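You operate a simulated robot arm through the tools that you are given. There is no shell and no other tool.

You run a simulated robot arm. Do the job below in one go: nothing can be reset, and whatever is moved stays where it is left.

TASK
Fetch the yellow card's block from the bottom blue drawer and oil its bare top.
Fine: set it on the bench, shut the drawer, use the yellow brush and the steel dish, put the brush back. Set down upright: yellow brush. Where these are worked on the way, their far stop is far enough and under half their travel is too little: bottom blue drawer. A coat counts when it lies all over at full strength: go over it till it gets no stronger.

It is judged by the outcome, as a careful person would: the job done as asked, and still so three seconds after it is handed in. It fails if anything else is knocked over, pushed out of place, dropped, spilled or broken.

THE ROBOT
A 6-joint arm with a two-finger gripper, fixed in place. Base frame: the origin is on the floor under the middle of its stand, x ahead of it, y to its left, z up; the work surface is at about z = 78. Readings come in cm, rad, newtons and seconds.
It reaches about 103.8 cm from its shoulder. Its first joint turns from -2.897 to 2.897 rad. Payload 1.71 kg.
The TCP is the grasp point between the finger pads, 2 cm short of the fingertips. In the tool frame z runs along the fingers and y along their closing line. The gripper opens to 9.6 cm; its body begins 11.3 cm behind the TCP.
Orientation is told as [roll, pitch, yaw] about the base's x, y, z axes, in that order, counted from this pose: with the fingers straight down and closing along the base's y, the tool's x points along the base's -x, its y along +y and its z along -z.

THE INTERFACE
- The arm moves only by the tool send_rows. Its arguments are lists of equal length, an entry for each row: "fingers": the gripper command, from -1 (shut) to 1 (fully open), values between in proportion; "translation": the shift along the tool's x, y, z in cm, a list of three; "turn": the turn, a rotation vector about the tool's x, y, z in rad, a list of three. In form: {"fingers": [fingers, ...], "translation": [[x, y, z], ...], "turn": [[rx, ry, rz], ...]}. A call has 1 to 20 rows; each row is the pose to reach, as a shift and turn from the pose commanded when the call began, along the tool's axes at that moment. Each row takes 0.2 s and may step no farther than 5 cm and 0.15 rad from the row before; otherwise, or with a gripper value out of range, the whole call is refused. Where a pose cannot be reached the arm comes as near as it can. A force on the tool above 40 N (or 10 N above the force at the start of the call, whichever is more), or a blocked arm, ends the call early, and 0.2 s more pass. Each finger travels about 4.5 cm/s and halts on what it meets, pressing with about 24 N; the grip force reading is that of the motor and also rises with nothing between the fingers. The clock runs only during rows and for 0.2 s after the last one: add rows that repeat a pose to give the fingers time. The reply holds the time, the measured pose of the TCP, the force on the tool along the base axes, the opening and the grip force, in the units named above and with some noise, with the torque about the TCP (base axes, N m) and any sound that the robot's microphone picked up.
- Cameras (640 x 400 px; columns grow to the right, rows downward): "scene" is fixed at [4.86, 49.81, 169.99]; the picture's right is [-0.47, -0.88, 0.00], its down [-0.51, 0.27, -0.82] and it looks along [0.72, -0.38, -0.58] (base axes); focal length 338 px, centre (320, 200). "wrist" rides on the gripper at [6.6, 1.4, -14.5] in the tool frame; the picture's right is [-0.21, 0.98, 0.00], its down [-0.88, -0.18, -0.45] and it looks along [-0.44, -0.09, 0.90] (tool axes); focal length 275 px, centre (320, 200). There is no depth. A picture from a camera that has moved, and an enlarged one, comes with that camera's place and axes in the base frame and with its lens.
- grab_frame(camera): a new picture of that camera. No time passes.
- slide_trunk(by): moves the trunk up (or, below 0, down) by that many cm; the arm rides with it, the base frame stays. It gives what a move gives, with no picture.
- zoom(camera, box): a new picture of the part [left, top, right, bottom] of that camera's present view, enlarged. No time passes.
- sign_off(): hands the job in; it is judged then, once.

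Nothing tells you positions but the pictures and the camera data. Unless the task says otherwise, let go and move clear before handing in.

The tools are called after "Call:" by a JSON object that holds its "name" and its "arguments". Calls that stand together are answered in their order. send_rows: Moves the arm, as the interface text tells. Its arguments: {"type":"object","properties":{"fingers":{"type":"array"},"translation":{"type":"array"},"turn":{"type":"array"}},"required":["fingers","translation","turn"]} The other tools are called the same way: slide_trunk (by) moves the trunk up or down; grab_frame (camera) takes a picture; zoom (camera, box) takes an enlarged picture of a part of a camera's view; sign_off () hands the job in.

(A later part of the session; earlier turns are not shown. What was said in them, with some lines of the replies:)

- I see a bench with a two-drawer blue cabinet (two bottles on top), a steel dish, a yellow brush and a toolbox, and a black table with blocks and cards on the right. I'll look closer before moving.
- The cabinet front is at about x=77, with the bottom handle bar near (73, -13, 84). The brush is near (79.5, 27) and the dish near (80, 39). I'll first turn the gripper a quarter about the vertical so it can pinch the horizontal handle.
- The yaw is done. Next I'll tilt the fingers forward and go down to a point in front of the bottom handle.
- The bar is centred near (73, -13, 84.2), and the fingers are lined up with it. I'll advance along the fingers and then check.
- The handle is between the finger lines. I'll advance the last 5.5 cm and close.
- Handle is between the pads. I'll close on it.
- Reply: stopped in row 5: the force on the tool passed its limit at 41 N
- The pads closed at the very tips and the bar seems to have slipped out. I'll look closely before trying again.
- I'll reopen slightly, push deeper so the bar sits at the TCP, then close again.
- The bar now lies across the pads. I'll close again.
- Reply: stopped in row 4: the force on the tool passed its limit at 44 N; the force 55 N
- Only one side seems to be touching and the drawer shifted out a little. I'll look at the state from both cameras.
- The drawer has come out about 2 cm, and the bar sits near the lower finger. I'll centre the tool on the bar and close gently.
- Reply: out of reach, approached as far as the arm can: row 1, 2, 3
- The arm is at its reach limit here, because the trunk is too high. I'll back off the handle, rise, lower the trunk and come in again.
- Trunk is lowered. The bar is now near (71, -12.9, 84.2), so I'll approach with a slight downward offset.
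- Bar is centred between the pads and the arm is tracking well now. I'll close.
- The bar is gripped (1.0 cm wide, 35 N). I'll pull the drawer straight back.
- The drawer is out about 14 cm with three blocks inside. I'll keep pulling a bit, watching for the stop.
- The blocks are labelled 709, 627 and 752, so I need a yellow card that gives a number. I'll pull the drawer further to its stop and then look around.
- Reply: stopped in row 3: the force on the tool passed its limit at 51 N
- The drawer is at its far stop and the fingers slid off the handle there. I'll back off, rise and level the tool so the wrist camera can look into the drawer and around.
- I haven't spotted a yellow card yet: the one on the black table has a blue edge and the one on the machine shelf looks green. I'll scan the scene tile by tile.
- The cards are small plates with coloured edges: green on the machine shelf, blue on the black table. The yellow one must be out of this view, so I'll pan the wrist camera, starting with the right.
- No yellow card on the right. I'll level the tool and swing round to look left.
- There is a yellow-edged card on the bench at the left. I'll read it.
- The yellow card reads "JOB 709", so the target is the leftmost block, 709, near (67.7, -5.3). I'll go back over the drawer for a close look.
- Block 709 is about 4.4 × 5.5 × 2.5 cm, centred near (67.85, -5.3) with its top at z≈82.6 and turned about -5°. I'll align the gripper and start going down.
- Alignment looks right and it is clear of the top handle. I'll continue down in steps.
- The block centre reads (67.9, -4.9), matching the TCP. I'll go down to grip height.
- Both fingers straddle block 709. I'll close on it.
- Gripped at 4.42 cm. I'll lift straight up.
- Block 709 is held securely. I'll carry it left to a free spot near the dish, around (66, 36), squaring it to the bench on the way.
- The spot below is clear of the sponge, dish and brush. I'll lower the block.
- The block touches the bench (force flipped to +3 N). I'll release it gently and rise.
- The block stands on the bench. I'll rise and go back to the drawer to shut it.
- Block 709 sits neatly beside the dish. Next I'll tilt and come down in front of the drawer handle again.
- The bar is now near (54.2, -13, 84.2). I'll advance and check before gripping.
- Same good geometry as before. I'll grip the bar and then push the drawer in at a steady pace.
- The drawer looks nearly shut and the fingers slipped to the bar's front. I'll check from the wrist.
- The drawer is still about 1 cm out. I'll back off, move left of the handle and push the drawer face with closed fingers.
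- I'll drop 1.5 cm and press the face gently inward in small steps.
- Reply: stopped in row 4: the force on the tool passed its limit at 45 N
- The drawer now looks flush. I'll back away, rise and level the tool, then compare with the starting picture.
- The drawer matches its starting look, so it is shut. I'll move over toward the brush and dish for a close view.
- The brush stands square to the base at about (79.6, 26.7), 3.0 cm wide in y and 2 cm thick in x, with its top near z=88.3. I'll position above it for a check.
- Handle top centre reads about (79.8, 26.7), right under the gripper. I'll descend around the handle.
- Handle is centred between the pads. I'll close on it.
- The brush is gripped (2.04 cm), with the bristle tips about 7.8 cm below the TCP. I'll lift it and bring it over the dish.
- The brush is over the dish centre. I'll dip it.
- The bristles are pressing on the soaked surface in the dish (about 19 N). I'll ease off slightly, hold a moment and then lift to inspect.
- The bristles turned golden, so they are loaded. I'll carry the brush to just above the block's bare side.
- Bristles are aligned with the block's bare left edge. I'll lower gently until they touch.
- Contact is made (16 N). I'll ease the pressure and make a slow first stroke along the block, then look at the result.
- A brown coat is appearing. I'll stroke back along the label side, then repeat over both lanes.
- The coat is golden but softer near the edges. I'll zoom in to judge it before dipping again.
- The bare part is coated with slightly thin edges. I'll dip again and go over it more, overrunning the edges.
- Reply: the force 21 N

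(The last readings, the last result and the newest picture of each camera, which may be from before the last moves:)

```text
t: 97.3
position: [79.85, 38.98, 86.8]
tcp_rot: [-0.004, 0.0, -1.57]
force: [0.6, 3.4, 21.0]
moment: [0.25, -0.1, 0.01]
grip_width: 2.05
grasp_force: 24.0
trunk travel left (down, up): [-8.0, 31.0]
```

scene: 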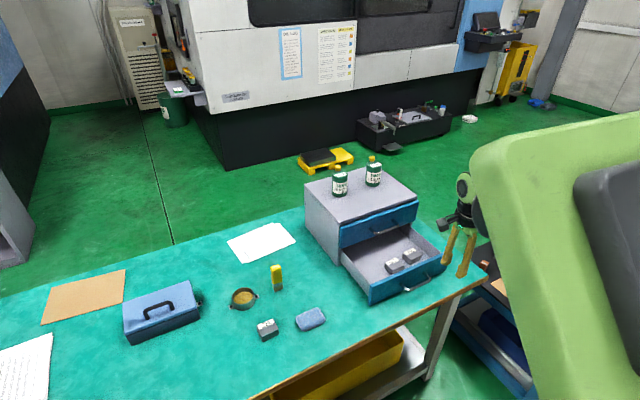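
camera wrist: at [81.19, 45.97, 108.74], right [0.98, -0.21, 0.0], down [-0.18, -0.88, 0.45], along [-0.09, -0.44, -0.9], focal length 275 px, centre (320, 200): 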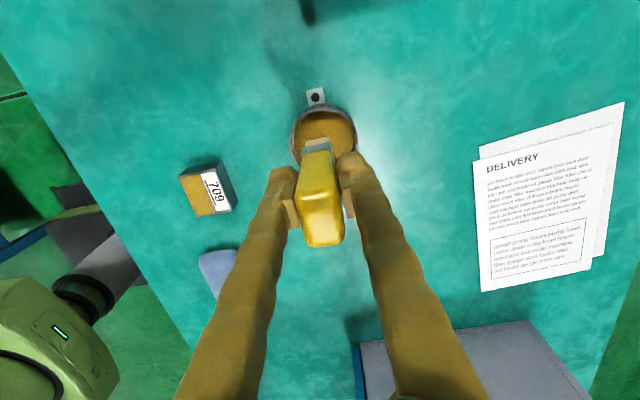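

Loaded again. Back to the block for more passes.

Call:
{"name": "send_rows", "arguments": {"fingers": [-1, -1, -1, -1, -1, -1, -1, -1, -1, -1, -1, -1], "translation": [[0, 0, -0.1], [0, 0, -0.1], [0, 0, -2.5], [0, 0, -5], [0, 0, -7.3], [-0.4, -4, -7.3], [-0.8, -8, -7.3], [-1.1, -12, -7.3], [-1.3, -15.5, -7.3], [-1.3, -15.5, -4], [-1.3, -15.5, -1.75], [-1.3, -15.5, -1.55]], "turn": [[0, 0, 0], [0, 0, 0], [0, 0, 0], [0, 0, 0], [0, 0, 0], [0, 0, 0], [0, 0, 0], [0, 0, 0], [0, 0, 0], [0, 0, 0], [0, 0, 0], [0, 0, 0]]}}

```text
t: 99.9
position: [64.44, 37.68, 88.08]
tcp_rot: [-0.002, -0.001, -1.571]
force: [0.8, -0.2, -0.1]
moment: [0.04, 0.04, 0.0]
grip_width: 2.09
grasp_force: 24.5
trunk travel left (down, up): [-8.0, 31.0]
```

Call:
{"name": "send_rows", "arguments": {"fingers": [-1, -1], "translation": [[0, 0, 0.08], [0, 0, 0.08]], "turn": [[0, 0, 0], [0, 0, 0]]}}

```text
t: 100.5
position: [64.31, 37.7, 88.11]
tcp_rot: [-0.003, -0.001, -1.57]
force: [0.1, -1.0, 5.4]
moment: [-0.14, 0.03, 0.01]
grip_width: 2.06
grasp_force: 24.2
trunk travel left (down, up): [-8.0, 31.0]
```

Call:
{"name": "send_rows", "arguments": {"fingers": [-1, -1, -1, -1, -1, -1, -1, -1, -1, -1, -1, -1, -1, -1, -1, -1, -1, -1, -1], "translation": [[0.3, -0.1, 0], [-0.4, -0.1, 0], [-1.1, -0.1, 0], [-1.8, -0.1, 0.02], [-2.5, -0.1, 0.02], [-3.2, -0.1, 0.02], [-3.9, -0.1, 0.02], [-4.4, -0.1, 0.02], [-4.4, 0.4, 0.02], [-4.4, 1.0, 0.03], [-3.9, 1.0, 0.03], [-3.2, 1.0, 0.03], [-2.5, 1.0, 0.03], [-1.8, 1.0, 0.04], [-1.1, 1.0, 0.04], [-0.4, 1.0, 0.04], [0.3, 1.0, 0.04], [0.3, 0.5, 0.04], [0.3, -0.1, 0.04]], "turn": [[0, 0, 0], [0, 0, 0], [0, 0, 0], [0, 0, 0], [0, 0, 0], [0, 0, 0], [0, 0, 0], [0, 0, 0], [0, 0, 0], [0, 0, 0], [0, 0, 0], [0, 0, 0], [0, 0, 0], [0, 0, 0], [0, 0, 0], [0, 0, 0], [0, 0, 0], [0, 0, 0], [0, 0, 0]]}}

Call:
{"name": "zoom", "arguments": {"camera": "scene", "box": [240, 300, 300, 350]}}

```text
t: 104.5
position: [64.2, 37.99, 88.13]
tcp_rot: [-0.003, 0.001, -1.571]
force: [1.4, 0.1, 7.9]
moment: [-0.02, -0.06, 0.01]
grip_width: 2.09
grasp_force: 24.0
trunk travel left (down, up): [-8.0, 31.0]
```

```text
8.00 times, centred on (270, 325) of scene
camera zoom: at [4.86, 49.81, 169.99], right [-0.47, -0.88, 0.0], down [-0.51, 0.27, -0.82], along [0.72, -0.38, -0.58], focal length 2703 px, centre (720, -800)
```

zoom: 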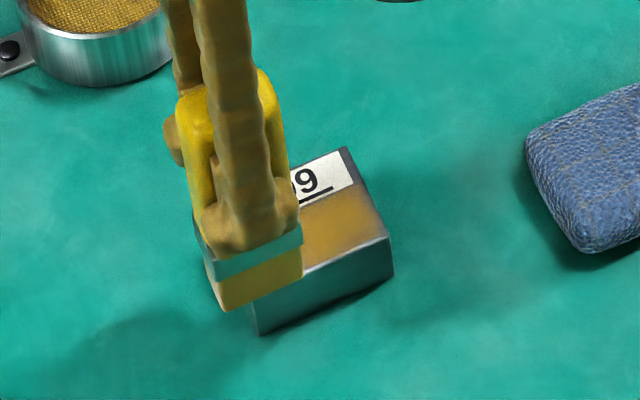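

Call:
{"name": "send_rows", "arguments": {"fingers": [-1, -1, -1, -1, -1, -1, -1, -1, -1, -1, -1, -1, -1, -1, -1, -1, -1, -1, -1], "translation": [[-0.5, 0, 0], [-1.2, 0, 0], [-1.9, 0, 0], [-2.6, 0, 0], [-3.3, 0, 0], [-4.0, 0, 0], [-4.7, 0, 0], [-4.7, 0.5, 0], [-4.7, 1.1, 0], [-4.0, 1.1, 0], [-3.3, 1.1, 0], [-2.6, 1.1, 0], [-1.9, 1.1, 0], [-1.2, 1.1, 0], [-0.5, 1.1, 0], [0, 1.1, 0], [0, 0.5, 0], [0, 0, 0], [0, 0, -3]], "turn": [[0, 0, 0], [0, 0, 0], [0, 0, 0], [0, 0, 0], [0, 0, 0], [0, 0, 0], [0, 0, 0], [0, 0, 0], [0, 0, 0], [0, 0, 0], [0, 0, 0], [0, 0, 0], [0, 0, 0], [0, 0, 0], [0, 0, 0], [0, 0, 0], [0, 0, 0], [0, 0, 0], [0, 0, 0]]}}

Call:
{"name": "send_rows", "arguments": {"fingers": [-1, -1, -1, -1, -1, -1], "translation": [[0, 0, -3], [0.3, 4, -3], [0.6, 8, -3], [0.8, 12, -3], [0.8, 15.6, -3], [0.8, 15.6, -3]], "turn": [[0, 0, 0], [0, 0, 0], [0, 0, 0], [0, 0, 0], [0, 0, 0], [0, 0, 0]]}}

Call:
{"name": "zoom", "arguments": {"camera": "scene", "box": [256, 312, 294, 346]}}

Call:
{"name": "zoom", "arguments": {"camera": "wrist", "box": [160, 140, 260, 230]}}

```text
t: 108.5
position: [64.33, 38.0, 91.18]
tcp_rot: [-0.005, 0.002, -1.571]
force: [0.3, -0.3, -1.1]
moment: [0.0, 0.06, 0.03]
grip_width: 2.07
grasp_force: 24.3
trunk travel left (down, up): [-8.0, 31.0]
```

```text
t: 109.9
position: [79.8, 39.01, 93.97]
tcp_rot: [-0.003, 0.0, -1.571]
force: [0.1, 0.5, -1.1]
moment: [0.05, 0.02, 0.02]
grip_width: 2.08
grasp_force: 24.2
trunk travel left (down, up): [-8.0, 31.0]
```

```text
11.76 times, centred on (275, 329) of scene
camera zoom: at [4.86, 49.81, 169.99], right [-0.47, -0.88, 0.0], down [-0.51, 0.27, -0.82], along [0.72, -0.38, -0.58], focal length 3975 px, centre (849, -1318)
```

zoom: 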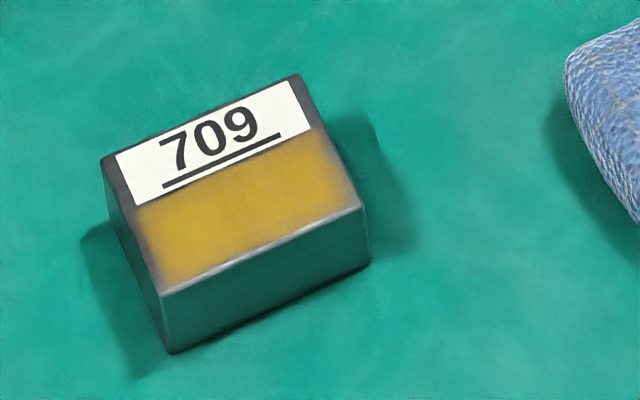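

```text
4.44 times, centred on (210, 185) of wrist
camera zoom: at [81.25, 45.75, 108.45], right [0.98, -0.21, 0.0], down [-0.18, -0.88, 0.45], along [-0.1, -0.44, -0.9], focal length 1224 px, centre (809, 267)
```

zoom: 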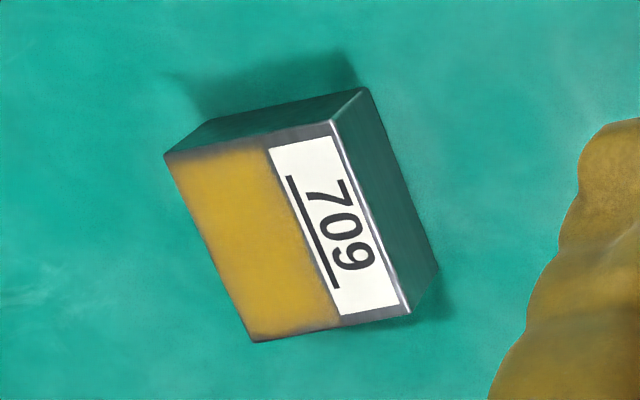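

The coat looks the same as after the first round, so it is close to saturated. I'll do one more loaded round with slightly wider lanes to be sure it gets no stronger.

Call:
{"name": "send_rows", "arguments": {"fingers": [-1, -1, -1, -1, -1, -1, -1], "translation": [[0, 0, 3], [0, 0, 5.5], [0, 0, 6.8], [0, 0, 7.1], [0, 0, 7.22], [0, 0, 7.22], [0, 0, 7.22]], "turn": [[0, 0, 0], [0, 0, 0], [0, 0, 0], [0, 0, 0], [0, 0, 0], [0, 0, 0], [0, 0, 0]]}}

```text
t: 111.5
position: [79.86, 38.87, 86.61]
tcp_rot: [-0.003, 0.0, -1.57]
force: [0.0, -0.7, -0.5]
moment: [-0.01, 0.03, -0.02]
grip_width: 2.06
grasp_force: 23.6
trunk travel left (down, up): [-8.0, 31.0]
```

Call:
{"name": "send_rows", "arguments": {"fingers": [-1, -1], "translation": [[0, 0, 0.1], [0, 0, 0.1]], "turn": [[0, 0, 0], [0, 0, 0]]}}

Call:
{"name": "send_rows", "arguments": {"fingers": [-1, -1], "translation": [[0, 0, 0.08], [0, 0, 0.08]], "turn": [[0, 0, 0], [0, 0, 0]]}}

```text
t: 112.1
position: [79.8, 38.82, 86.63]
tcp_rot: [-0.004, 0.0, -1.571]
force: [0.1, -0.5, -0.5]
moment: [0.0, 0.03, -0.01]
grip_width: 2.07
grasp_force: 24.3
trunk travel left (down, up): [-8.0, 31.0]
```

```text
t: 112.7
position: [79.77, 38.84, 86.55]
tcp_rot: [-0.004, 0.001, -1.572]
force: [0.9, 2.7, 7.6]
moment: [0.27, 0.02, 0.02]
grip_width: 2.08
grasp_force: 24.0
trunk travel left (down, up): [-8.0, 31.0]
```

Call:
{"name": "send_rows", "arguments": {"fingers": [-1, -1, -1, -1, -1, -1, -1, -1, -1, -1, -1, -1], "translation": [[0, 0, 0], [0, 0, -0.1], [0, 0, -2.5], [0, 0, -5], [0, 0, -7.5], [-0.4, -4, -7.5], [-0.8, -8, -7.5], [-1.1, -12, -7.5], [-1.1, -15.6, -7.5], [-1.1, -15.6, -4], [-1.1, -15.6, -1.9], [-1.1, -15.6, -1.65]], "turn": [[0, 0, 0], [0, 0, 0], [0, 0, 0], [0, 0, 0], [0, 0, 0], [0, 0, 0], [0, 0, 0], [0, 0, 0], [0, 0, 0], [0, 0, 0], [0, 0, 0], [0, 0, 0]]}}

Call:
{"name": "send_rows", "arguments": {"fingers": [-1, -1], "translation": [[0, 0, 0.1], [0, 0, 0.1]], "turn": [[0, 0, 0], [0, 0, 0]]}}

```text
t: 115.3
position: [64.15, 37.61, 88.25]
tcp_rot: [-0.004, 0.0, -1.571]
force: [-0.1, -0.1, -0.8]
moment: [-0.01, 0.03, 0.0]
grip_width: 2.07
grasp_force: 24.2
trunk travel left (down, up): [-8.0, 31.0]
```

```text
t: 115.9
position: [64.33, 37.66, 88.24]
tcp_rot: [-0.003, -0.001, -1.568]
force: [-0.2, 0.6, -0.4]
moment: [0.01, -0.01, -0.01]
grip_width: 2.08
grasp_force: 24.3
trunk travel left (down, up): [-8.0, 31.0]
```

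Call:
{"name": "send_rows", "arguments": {"fingers": [-1, -1], "translation": [[0, 0, 0.15], [0, 0, 0.15]], "turn": [[0, 0, 0], [0, 0, 0]]}}

Call:
{"name": "send_rows", "arguments": {"fingers": [-1, -1], "translation": [[0, 0, 0.1], [0, 0, 0.1]], "turn": [[0, 0, 0], [0, 0, 0]]}}

```text
t: 116.5
position: [64.27, 37.76, 88.08]
tcp_rot: [-0.004, 0.0, -1.57]
force: [-0.3, -0.3, -0.4]
moment: [0.03, -0.04, 0.02]
grip_width: 2.07
grasp_force: 23.8
trunk travel left (down, up): [-8.0, 31.0]
```

```text
t: 117.1
position: [64.11, 37.79, 88.01]
tcp_rot: [-0.004, 0.0, -1.571]
force: [1.6, -0.1, 17.3]
moment: [-0.01, -0.11, 0.0]
grip_width: 2.08
grasp_force: 24.2
trunk travel left (down, up): [-8.0, 31.0]
```

Contact. I'll ease slightly and make a full three-lane pass.

Call:
{"name": "send_rows", "arguments": {"fingers": [-1, -1, -1, -1, -1, -1, -1, -1, -1, -1, -1, -1, -1, -1, -1, -1, -1, -1, -1, -1], "translation": [[0.3, -0.1, -0.05], [-0.5, -0.1, -0.05], [-1.3, -0.1, -0.05], [-2.1, -0.1, -0.05], [-2.9, -0.1, -0.05], [-3.7, -0.1, -0.05], [-4.5, -0.1, -0.05], [-4.5, 0.6, -0.05], [-3.7, 0.6, -0.05], [-2.9, 0.6, -0.05], [-2.1, 0.6, -0.05], [-1.3, 0.6, -0.05], [-0.5, 0.6, -0.05], [0.3, 0.6, -0.05], [0.3, 1.25, -0.05], [-0.5, 1.25, -0.05], [-1.3, 1.25, -0.05], [-2.1, 1.25, -0.05], [-2.9, 1.25, -0.05], [-3.7, 1.25, -0.05]], "turn": [[0, 0, 0], [0, 0, 0], [0, 0, 0], [0, 0, 0], [0, 0, 0], [0, 0, 0], [0, 0, 0], [0, 0, 0], [0, 0, 0], [0, 0, 0], [0, 0, 0], [0, 0, 0], [0, 0, 0], [0, 0, 0], [0, 0, 0], [0, 0, 0], [0, 0, 0], [0, 0, 0], [0, 0, 0], [0, 0, 0]]}}

Call:
{"name": "send_rows", "arguments": {"fingers": [-1, -1, -1, -1, -1, -1, -1, -1, -1, -1, -1, -1, -1, -1, -1, -1, -1, -1, -1], "translation": [[-0.8, 0, 0], [-0.8, -0.7, 0], [-0.8, -1.35, 0], [0, -1.35, 0], [0.8, -1.35, 0], [1.6, -1.35, 0], [2.4, -1.35, 0], [3.2, -1.35, 0], [4.0, -1.35, 0], [4.0, -0.7, 0], [4.0, 0, 0], [3.2, 0, 0], [2.4, 0, 0], [1.6, 0, 0], [0.8, 0, 0], [0, 0, 0], [-0.8, 0, 0], [-0.8, -0.5, 0], [-0.8, -0.5, -3]], "turn": [[0, 0, 0], [0, 0, 0], [0, 0, 0], [0, 0, 0], [0, 0, 0], [0, 0, 0], [0, 0, 0], [0, 0, 0], [0, 0, 0], [0, 0, 0], [0, 0, 0], [0, 0, 0], [0, 0, 0], [0, 0, 0], [0, 0, 0], [0, 0, 0], [0, 0, 0], [0, 0, 0], [0, 0, 0]]}}

Call:
{"name": "zoom", "arguments": {"camera": "scene", "box": [240, 300, 300, 350]}}

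```text
t: 121.3
position: [65.52, 33.96, 87.98]
tcp_rot: [-0.004, 0.001, -1.571]
force: [-1.6, 0.2, 3.3]
moment: [-0.01, -0.04, 0.04]
grip_width: 2.04
grasp_force: 24.1
trunk travel left (down, up): [-8.0, 31.0]
```

```text
t: 125.3
position: [64.98, 33.36, 90.97]
tcp_rot: [-0.005, 0.0, -1.57]
force: [0.3, -0.4, -0.6]
moment: [-0.04, -0.01, 0.01]
grip_width: 2.05
grasp_force: 23.8
trunk travel left (down, up): [-8.0, 31.0]
```

```text
8.00 times, centred on (270, 325) of scene
camera zoom: at [4.86, 49.81, 169.99], right [-0.47, -0.88, 0.0], down [-0.51, 0.27, -0.82], along [0.72, -0.38, -0.58], focal length 2703 px, centre (720, -800)
```

zoom: 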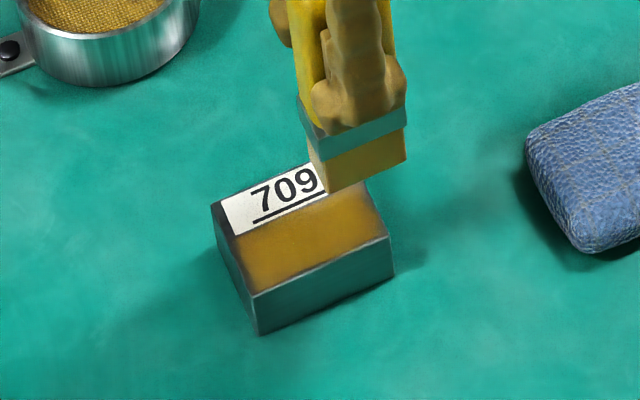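

Call:
{"name": "send_rows", "arguments": {"fingers": [-1, -1, -1, -1, -1, -1], "translation": [[0, 0, -3], [1.4, 4, -3], [2.8, 8, -3], [4.2, 12, -3], [5.6, 14.8, -3], [5.6, 14.8, -3]], "turn": [[0, 0, 0], [0, 0, 0], [0, 0, 0], [0, 0, 0], [0, 0, 0], [0, 0, 0]]}}

Call:
{"name": "zoom", "arguments": {"camera": "scene", "box": [256, 312, 294, 346]}}

Call:
{"name": "zoom", "arguments": {"camera": "wrist", "box": [180, 150, 240, 220]}}

```text
t: 126.7
position: [79.72, 38.82, 93.93]
tcp_rot: [-0.006, 0.001, -1.572]
force: [1.1, -0.4, -0.6]
moment: [-0.02, 0.02, -0.03]
grip_width: 2.07
grasp_force: 23.4
trunk travel left (down, up): [-8.0, 31.0]
```

```text
11.76 times, centred on (275, 329) of scene
camera zoom: at [4.86, 49.81, 169.99], right [-0.47, -0.88, 0.0], down [-0.51, 0.27, -0.82], along [0.72, -0.38, -0.58], focal length 3975 px, centre (849, -1318)
```

zoom: 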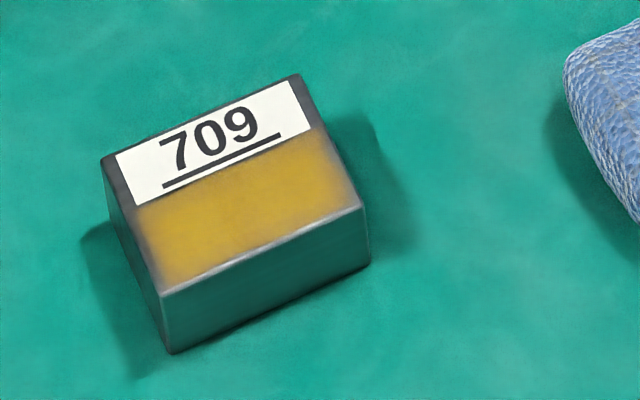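

```text
5.71 times, centred on (210, 185) of wrist
camera zoom: at [81.07, 45.67, 108.47], right [0.98, -0.21, 0.0], down [-0.18, -0.88, 0.45], along [-0.1, -0.44, -0.9], focal length 1573 px, centre (949, 286)
```

zoom: 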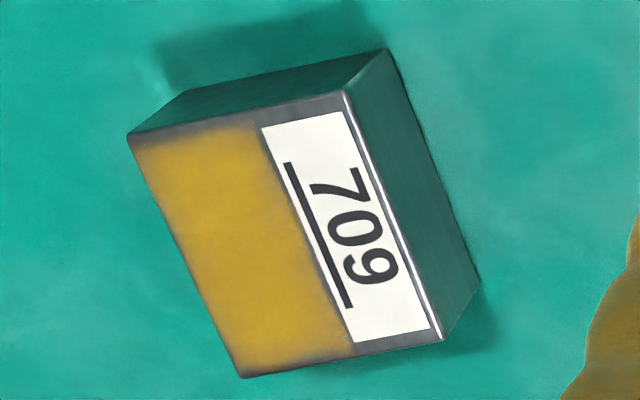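

The coat is unchanged after two more loaded rounds, so it is at full strength over the bare area. I'll take the brush back to its original spot.

Call:
{"name": "send_rows", "arguments": {"fingers": [-1, -1, -1, -1, -1, -1, -1, -1], "translation": [[-4, 0, 0], [-8, 0, 0], [-12.05, -0.05, 0], [-12.05, -0.05, 3], [-12.05, -0.05, 5.5], [-12.05, -0.05, 7], [-12.05, -0.05, 7.5], [-12.05, -0.05, 7.5]], "turn": [[0, 0, 0], [0, 0, 0], [0, 0, 0], [0, 0, 0], [0, 0, 0], [0, 0, 0], [0, 0, 0], [0, 0, 0]]}}

Call:
{"name": "zoom", "arguments": {"camera": "scene", "box": [250, 245, 310, 305]}}

Call:
{"name": "grab_frame", "arguments": {"camera": "wrist"}}

```text
t: 128.5
position: [79.68, 26.7, 86.38]
tcp_rot: [-0.004, 0.002, -1.57]
force: [0.5, 0.5, -0.9]
moment: [0.02, -0.03, -0.02]
grip_width: 2.08
grasp_force: 23.8
trunk travel left (down, up): [-8.0, 31.0]
```

```text
6.67 times, centred on (280, 275) of scene
camera zoom: at [4.86, 49.81, 169.99], right [-0.47, -0.88, 0.0], down [-0.51, 0.27, -0.82], along [0.72, -0.38, -0.58], focal length 2253 px, centre (587, -300)
```

zoom: 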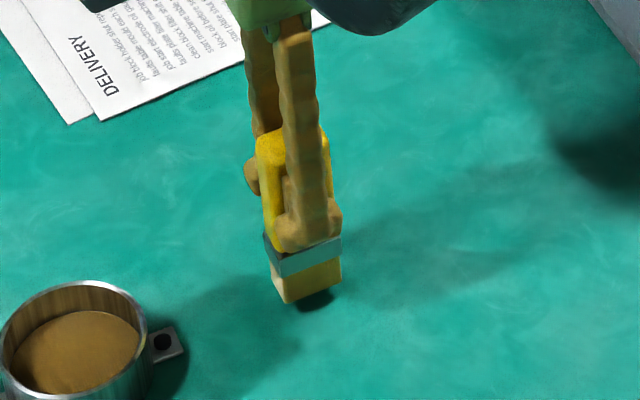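

```text
taken
camera wrist: at [81.05, 33.49, 100.98], right [0.98, -0.21, 0.0], down [-0.18, -0.88, 0.45], along [-0.1, -0.44, -0.9], focal length 275 px, centre (320, 200)
```

wrist: 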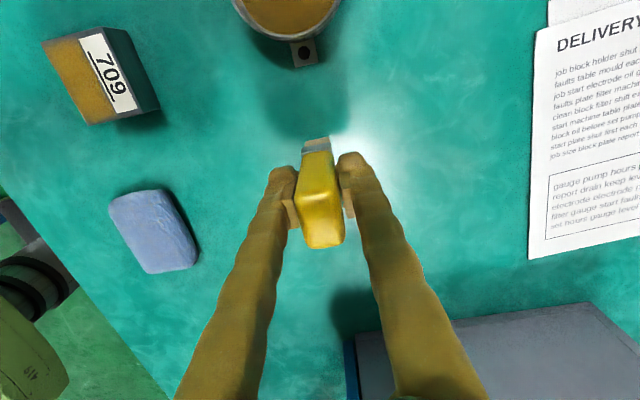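

The brush hangs straight over its old spot. I'll lower it gently to the bench.

Call:
{"name": "send_rows", "arguments": {"fingers": [-1, -1, -1], "translation": [[0, 0, 0.35], [0, 0, 0.65], [0, 0, 0.65]], "turn": [[0, 0, 0], [0, 0, 0], [0, 0, 0]]}}

Call:
{"name": "send_rows", "arguments": {"fingers": [-1, -1], "translation": [[0, 0, 0.12], [0, 0, 0.12]], "turn": [[0, 0, 0], [0, 0, 0]]}}

```text
t: 129.3
position: [79.7, 26.82, 85.86]
tcp_rot: [-0.002, 0.0, -1.572]
force: [0.3, -0.2, -0.4]
moment: [0.0, 0.01, 0.0]
grip_width: 2.07
grasp_force: 24.5
trunk travel left (down, up): [-8.0, 31.0]
```

```text
t: 129.9
position: [79.7, 26.77, 85.72]
tcp_rot: [-0.005, 0.0, -1.569]
force: [0.3, 0.0, -0.7]
moment: [0.02, 0.0, 0.01]
grip_width: 2.1
grasp_force: 24.2
trunk travel left (down, up): [-8.0, 31.0]
```

Call:
{"name": "send_rows", "arguments": {"fingers": [-1, -1], "translation": [[0, 0, 0.12], [0, 0, 0.12]], "turn": [[0, 0, 0], [0, 0, 0]]}}

Call:
{"name": "send_rows", "arguments": {"fingers": [-1, -1], "translation": [[0, 0, 0.1], [0, 0, 0.1]], "turn": [[0, 0, 0], [0, 0, 0]]}}

```text
t: 130.5
position: [79.7, 26.85, 85.48]
tcp_rot: [-0.003, -0.002, -1.572]
force: [0.0, 0.3, -0.8]
moment: [-0.01, 0.02, 0.01]
grip_width: 2.09
grasp_force: 23.6
trunk travel left (down, up): [-8.0, 31.0]
```

```text
t: 131.1
position: [79.68, 26.75, 85.33]
tcp_rot: [-0.003, 0.0, -1.571]
force: [0.6, 0.8, -0.2]
moment: [-0.02, 0.04, 0.01]
grip_width: 2.05
grasp_force: 24.0
trunk travel left (down, up): [-8.0, 31.0]
```

Call:
{"name": "send_rows", "arguments": {"fingers": [-1, -1], "translation": [[0, 0, 0.08], [0, 0, 0.08]], "turn": [[0, 0, 0], [0, 0, 0]]}}

Call:
{"name": "zoom", "arguments": {"camera": "scene", "box": [262, 258, 294, 298]}}

```text
t: 131.7
position: [79.67, 26.87, 85.37]
tcp_rot: [-0.003, -0.001, -1.57]
force: [0.3, -0.7, 8.4]
moment: [-0.04, -0.09, -0.01]
grip_width: 2.06
grasp_force: 23.8
trunk travel left (down, up): [-8.0, 31.0]
```

```text
10.00 times, centred on (278, 278) of scene
camera zoom: at [4.86, 49.81, 169.99], right [-0.47, -0.88, 0.0], down [-0.51, 0.27, -0.82], along [0.72, -0.38, -0.58], focal length 3379 px, centre (740, -580)
```

zoom: 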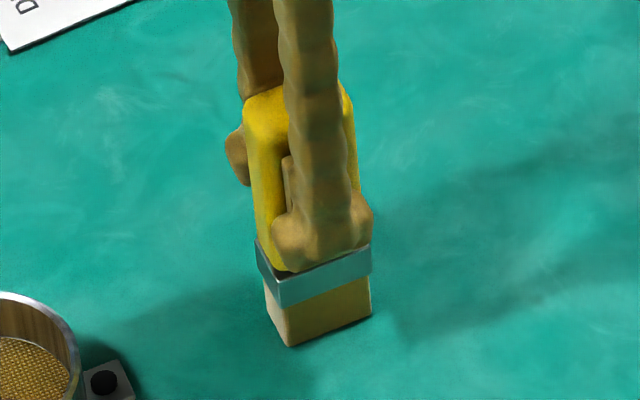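

The brush stands on the bench at its old place. I'll release it gently.

Call:
{"name": "send_rows", "arguments": {"fingers": [-1, -0.5, -0.4, -0.25, -0.1, 0, 0, 0], "translation": [[0, 0, -0.05], [0, 0, -0.05], [0, 0, -0.05], [0, 0, -0.05], [0, 0, -0.05], [0, 0, -0.05], [0, 0, -0.05], [0, 0, -0.05]], "turn": [[0, 0, 0], [0, 0, 0], [0, 0, 0], [0, 0, 0], [0, 0, 0], [0, 0, 0], [0, 0, 0], [0, 0, 0]]}}

Call:
{"name": "grab_frame", "arguments": {"camera": "wrist"}}

Call:
{"name": "zoom", "arguments": {"camera": "scene", "box": [262, 258, 294, 298]}}

```text
t: 133.5
position: [79.68, 26.81, 85.36]
tcp_rot: [-0.003, 0.001, -1.571]
force: [0.1, 0.0, 0.4]
moment: [-0.04, 0.02, 0.03]
grip_width: 4.81
grasp_force: 0.0
trunk travel left (down, up): [-8.0, 31.0]
```

```text
taken
camera wrist: at [81.11, 33.57, 99.88], right [0.98, -0.21, 0.0], down [-0.18, -0.88, 0.45], along [-0.1, -0.44, -0.9], focal length 275 px, centre (320, 200)
```

wrist: 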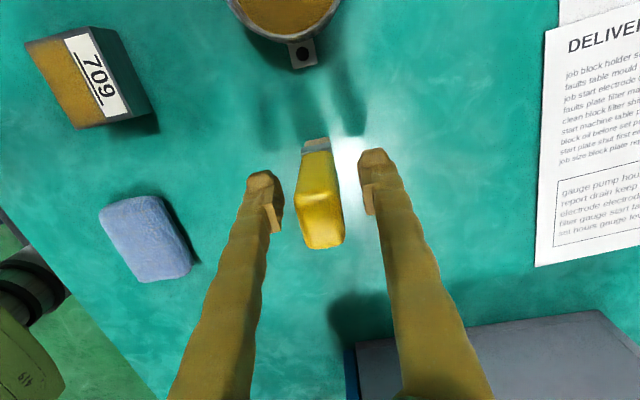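

```text
10.00 times, centred on (278, 278) of scene
camera zoom: at [4.86, 49.81, 169.99], right [-0.47, -0.88, 0.0], down [-0.51, 0.27, -0.82], along [0.72, -0.38, -0.58], focal length 3379 px, centre (740, -580)
```

zoom: 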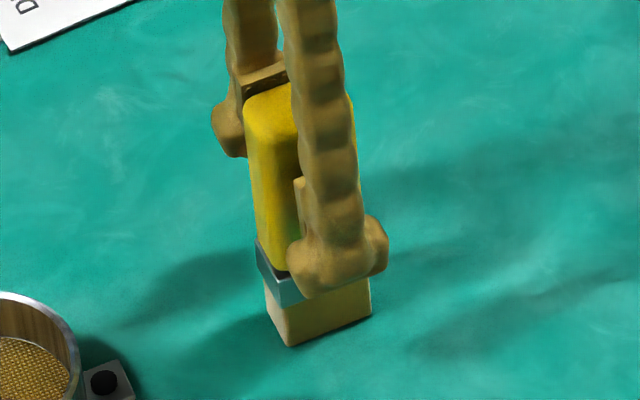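

The brush stands on its own, upright, with the fingers open. I'll rise straight up and clear, then inspect everything.

Call:
{"name": "send_rows", "arguments": {"fingers": [0, 0, 0, 0, 0, 0, 0, 0, 0, 0, 0], "translation": [[0, 0, -1.5], [0, 0, -4], [0, 0, -7], [0, 0, -10], [0, 0, -14], [0, 0, -18], [0, 0, -22], [-2, -4, -24], [-4, -8, -26], [-6, -12, -28], [-6, -12, -28]], "turn": [[0, 0, 0], [0, 0, 0], [0, 0, 0], [0, 0, 0], [0, 0, 0], [0, 0, 0], [0, 0, 0], [0, 0, 0], [0, 0, 0], [0, 0, 0], [0, 0, 0]]}}

Call:
{"name": "grab_frame", "arguments": {"camera": "scene"}}

Call:
{"name": "zoom", "arguments": {"camera": "scene", "box": [200, 210, 360, 340]}}

Call:
{"name": "zoom", "arguments": {"camera": "scene", "box": [256, 312, 294, 346]}}

Call:
{"name": "zoom", "arguments": {"camera": "scene", "box": [290, 150, 440, 280]}}

Call:
{"name": "grab_frame", "arguments": {"camera": "wrist"}}

```text
t: 135.9
position: [67.62, 20.78, 113.22]
tcp_rot: [-0.002, -0.001, -1.57]
force: [-0.2, 0.6, 0.2]
moment: [0.01, -0.06, 0.01]
grip_width: 4.81
grasp_force: 0.0
trunk travel left (down, up): [-8.0, 31.0]
```

```text
taken
```

scene: 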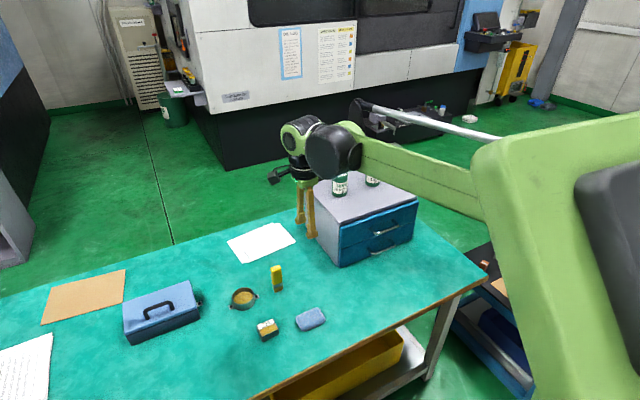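

```text
3.08 times, centred on (280, 275) of scene
camera zoom: at [4.86, 49.81, 169.99], right [-0.47, -0.88, 0.0], down [-0.51, 0.27, -0.82], along [0.72, -0.38, -0.58], focal length 1040 px, centre (443, -31)
```

zoom: 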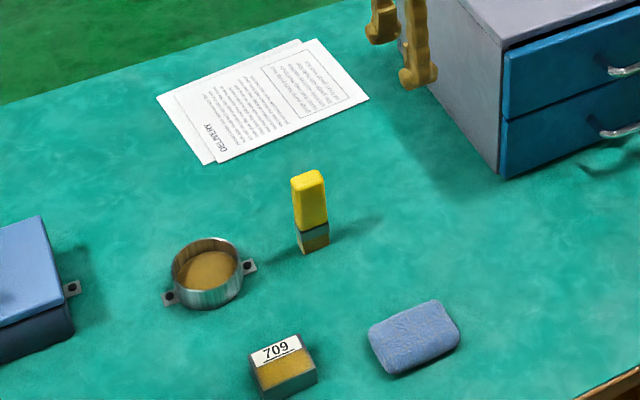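

```text
11.76 times, centred on (275, 329) of scene
camera zoom: at [4.86, 49.81, 169.99], right [-0.47, -0.88, 0.0], down [-0.51, 0.27, -0.82], along [0.72, -0.38, -0.58], focal length 3975 px, centre (849, -1318)
```

zoom: 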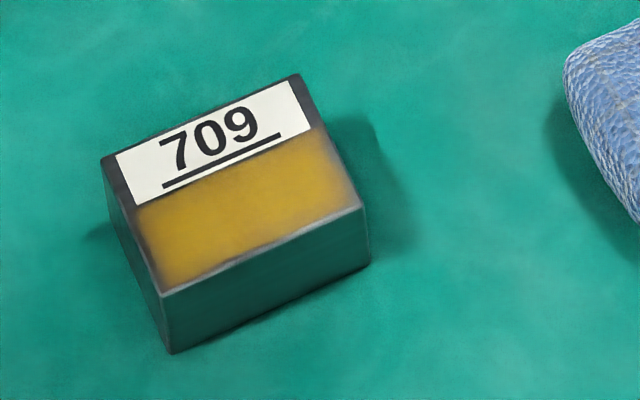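

```text
3.08 times, centred on (365, 215) of scene
camera zoom: at [4.86, 49.81, 169.99], right [-0.47, -0.88, 0.0], down [-0.51, 0.27, -0.82], along [0.72, -0.38, -0.58], focal length 1040 px, centre (182, 154)
```

zoom: 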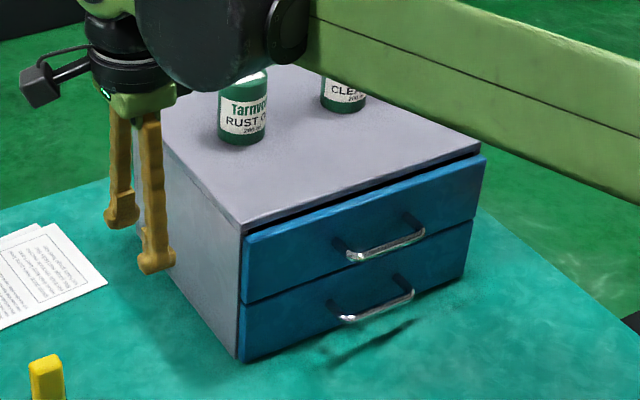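

```text
taken
camera wrist: at [69.03, 27.57, 127.8], right [0.98, -0.21, 0.0], down [-0.18, -0.88, 0.45], along [-0.09, -0.44, -0.9], focal length 275 px, centre (320, 200)
```

wrist: 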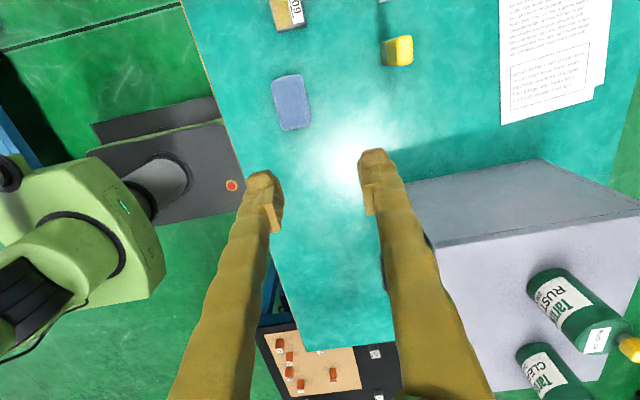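

Everything is in place: drawer shut, brush upright, block on the bench. I'll take one last close look at the coat from above before handing in.

Call:
{"name": "send_rows", "arguments": {"fingers": [0, 0, 0, 0, 0, 0], "translation": [[2.1, -0.4, 3.2], [4.2, -0.8, 6.4], [6.3, -1.2, 9.6], [8.4, -1.6, 12.8], [10.2, -2, 16], [10.2, -2, 16]], "turn": [[0, 0, 0], [0, 0, 0], [0, 0, 0], [0, 0, 0], [0, 0, 0], [0, 0, 0]]}}

Call:
{"name": "grab_frame", "arguments": {"camera": "wrist"}}

Call:
{"name": "zoom", "arguments": {"camera": "wrist", "box": [270, 40, 350, 110]}}

```text
t: 137.3
position: [65.74, 31.05, 97.45]
tcp_rot: [-0.004, -0.001, -1.571]
force: [-0.1, -0.4, -0.9]
moment: [0.01, -0.03, 0.04]
grip_width: 4.78
grasp_force: 0.1
trunk travel left (down, up): [-8.0, 31.0]
```

```text
taken
camera wrist: at [67.21, 37.75, 111.93], right [0.98, -0.21, 0.0], down [-0.18, -0.88, 0.45], along [-0.1, -0.44, -0.9], focal length 275 px, centre (320, 200)
```

wrist: 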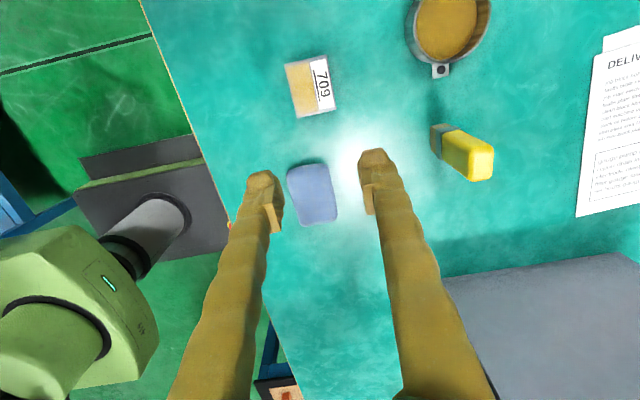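

```text
5.71 times, centred on (310, 75) of wrist
camera zoom: at [67.21, 37.75, 111.93], right [0.98, -0.21, 0.0], down [-0.18, -0.88, 0.45], along [-0.1, -0.44, -0.9], focal length 1573 px, centre (377, 914)
```

zoom: 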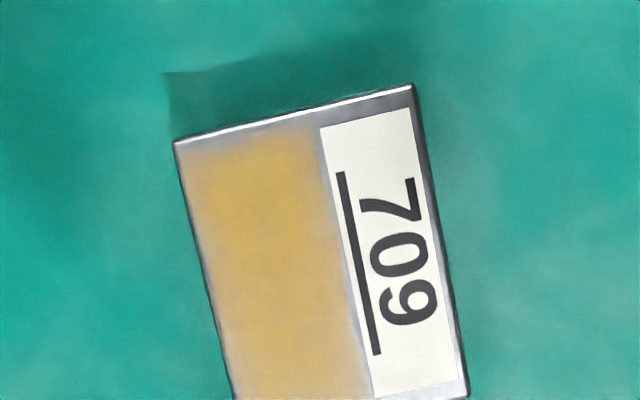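

The coat is even all over, with only the same soft rim on every side. I'll raise the arm clear and hand in.

Call:
{"name": "send_rows", "arguments": {"fingers": [0, 0, 0, 0, 0, 0], "translation": [[0, 0, -4], [0, 0, -8], [0, 0, -12], [0, -3, -15], [0, -6, -18], [0, -6, -18]], "turn": [[0, 0, 0], [0, 0, 0], [0, 0, 0], [0, 0, 0], [0, 0, 0], [0, 0, 0]]}}

Call:
{"name": "grab_frame", "arguments": {"camera": "scene"}}

```text
t: 138.7
position: [59.82, 30.98, 115.72]
tcp_rot: [-0.002, 0.001, -1.572]
force: [0.1, -1.1, 0.1]
moment: [0.02, -0.05, 0.02]
grip_width: 4.81
grasp_force: 0.0
trunk travel left (down, up): [-8.0, 31.0]
```

```text
taken
```

scene: 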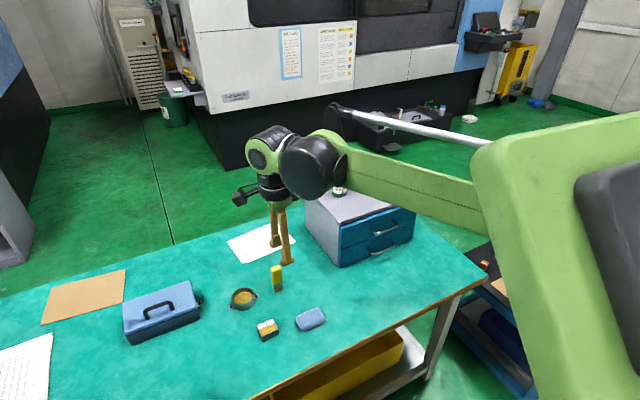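

Block 709 is on the bench with its bare top oiled, the drawer is shut, the brush stands upright at its place, and the arm is clear. I'm handing in.

Call:
{"name": "sign_off", "arguments": {}}

```text
The job is handed in.
```

Block 709, the one named on the yellow "JOB 709" card, is out of the bottom blue drawer. It is on the bench next to the dish, and its bare top is oiled.

- **Coat:** I loaded the yellow brush from the steel dish three times and went over the bare part in overlapping passes. The second and third rounds made no visible difference, so I took it to be at full strength. A thin, softer rim stays along the edges. The label and the narrow strips at its ends are not coated.
- **Drawer:** It is shut, and the picture matches how it looked at the start. The grip slipped off the handle several times while opening and closing it, but the cabinet stayed where it was. I did not see inside the drawer after closing it.
- **Brush:** It stands upright within about 3 mm of where it was, with some oil left on the bristles.

The last pictures show nothing knocked over or moved out of place on the bench. The arm let go and is clear.
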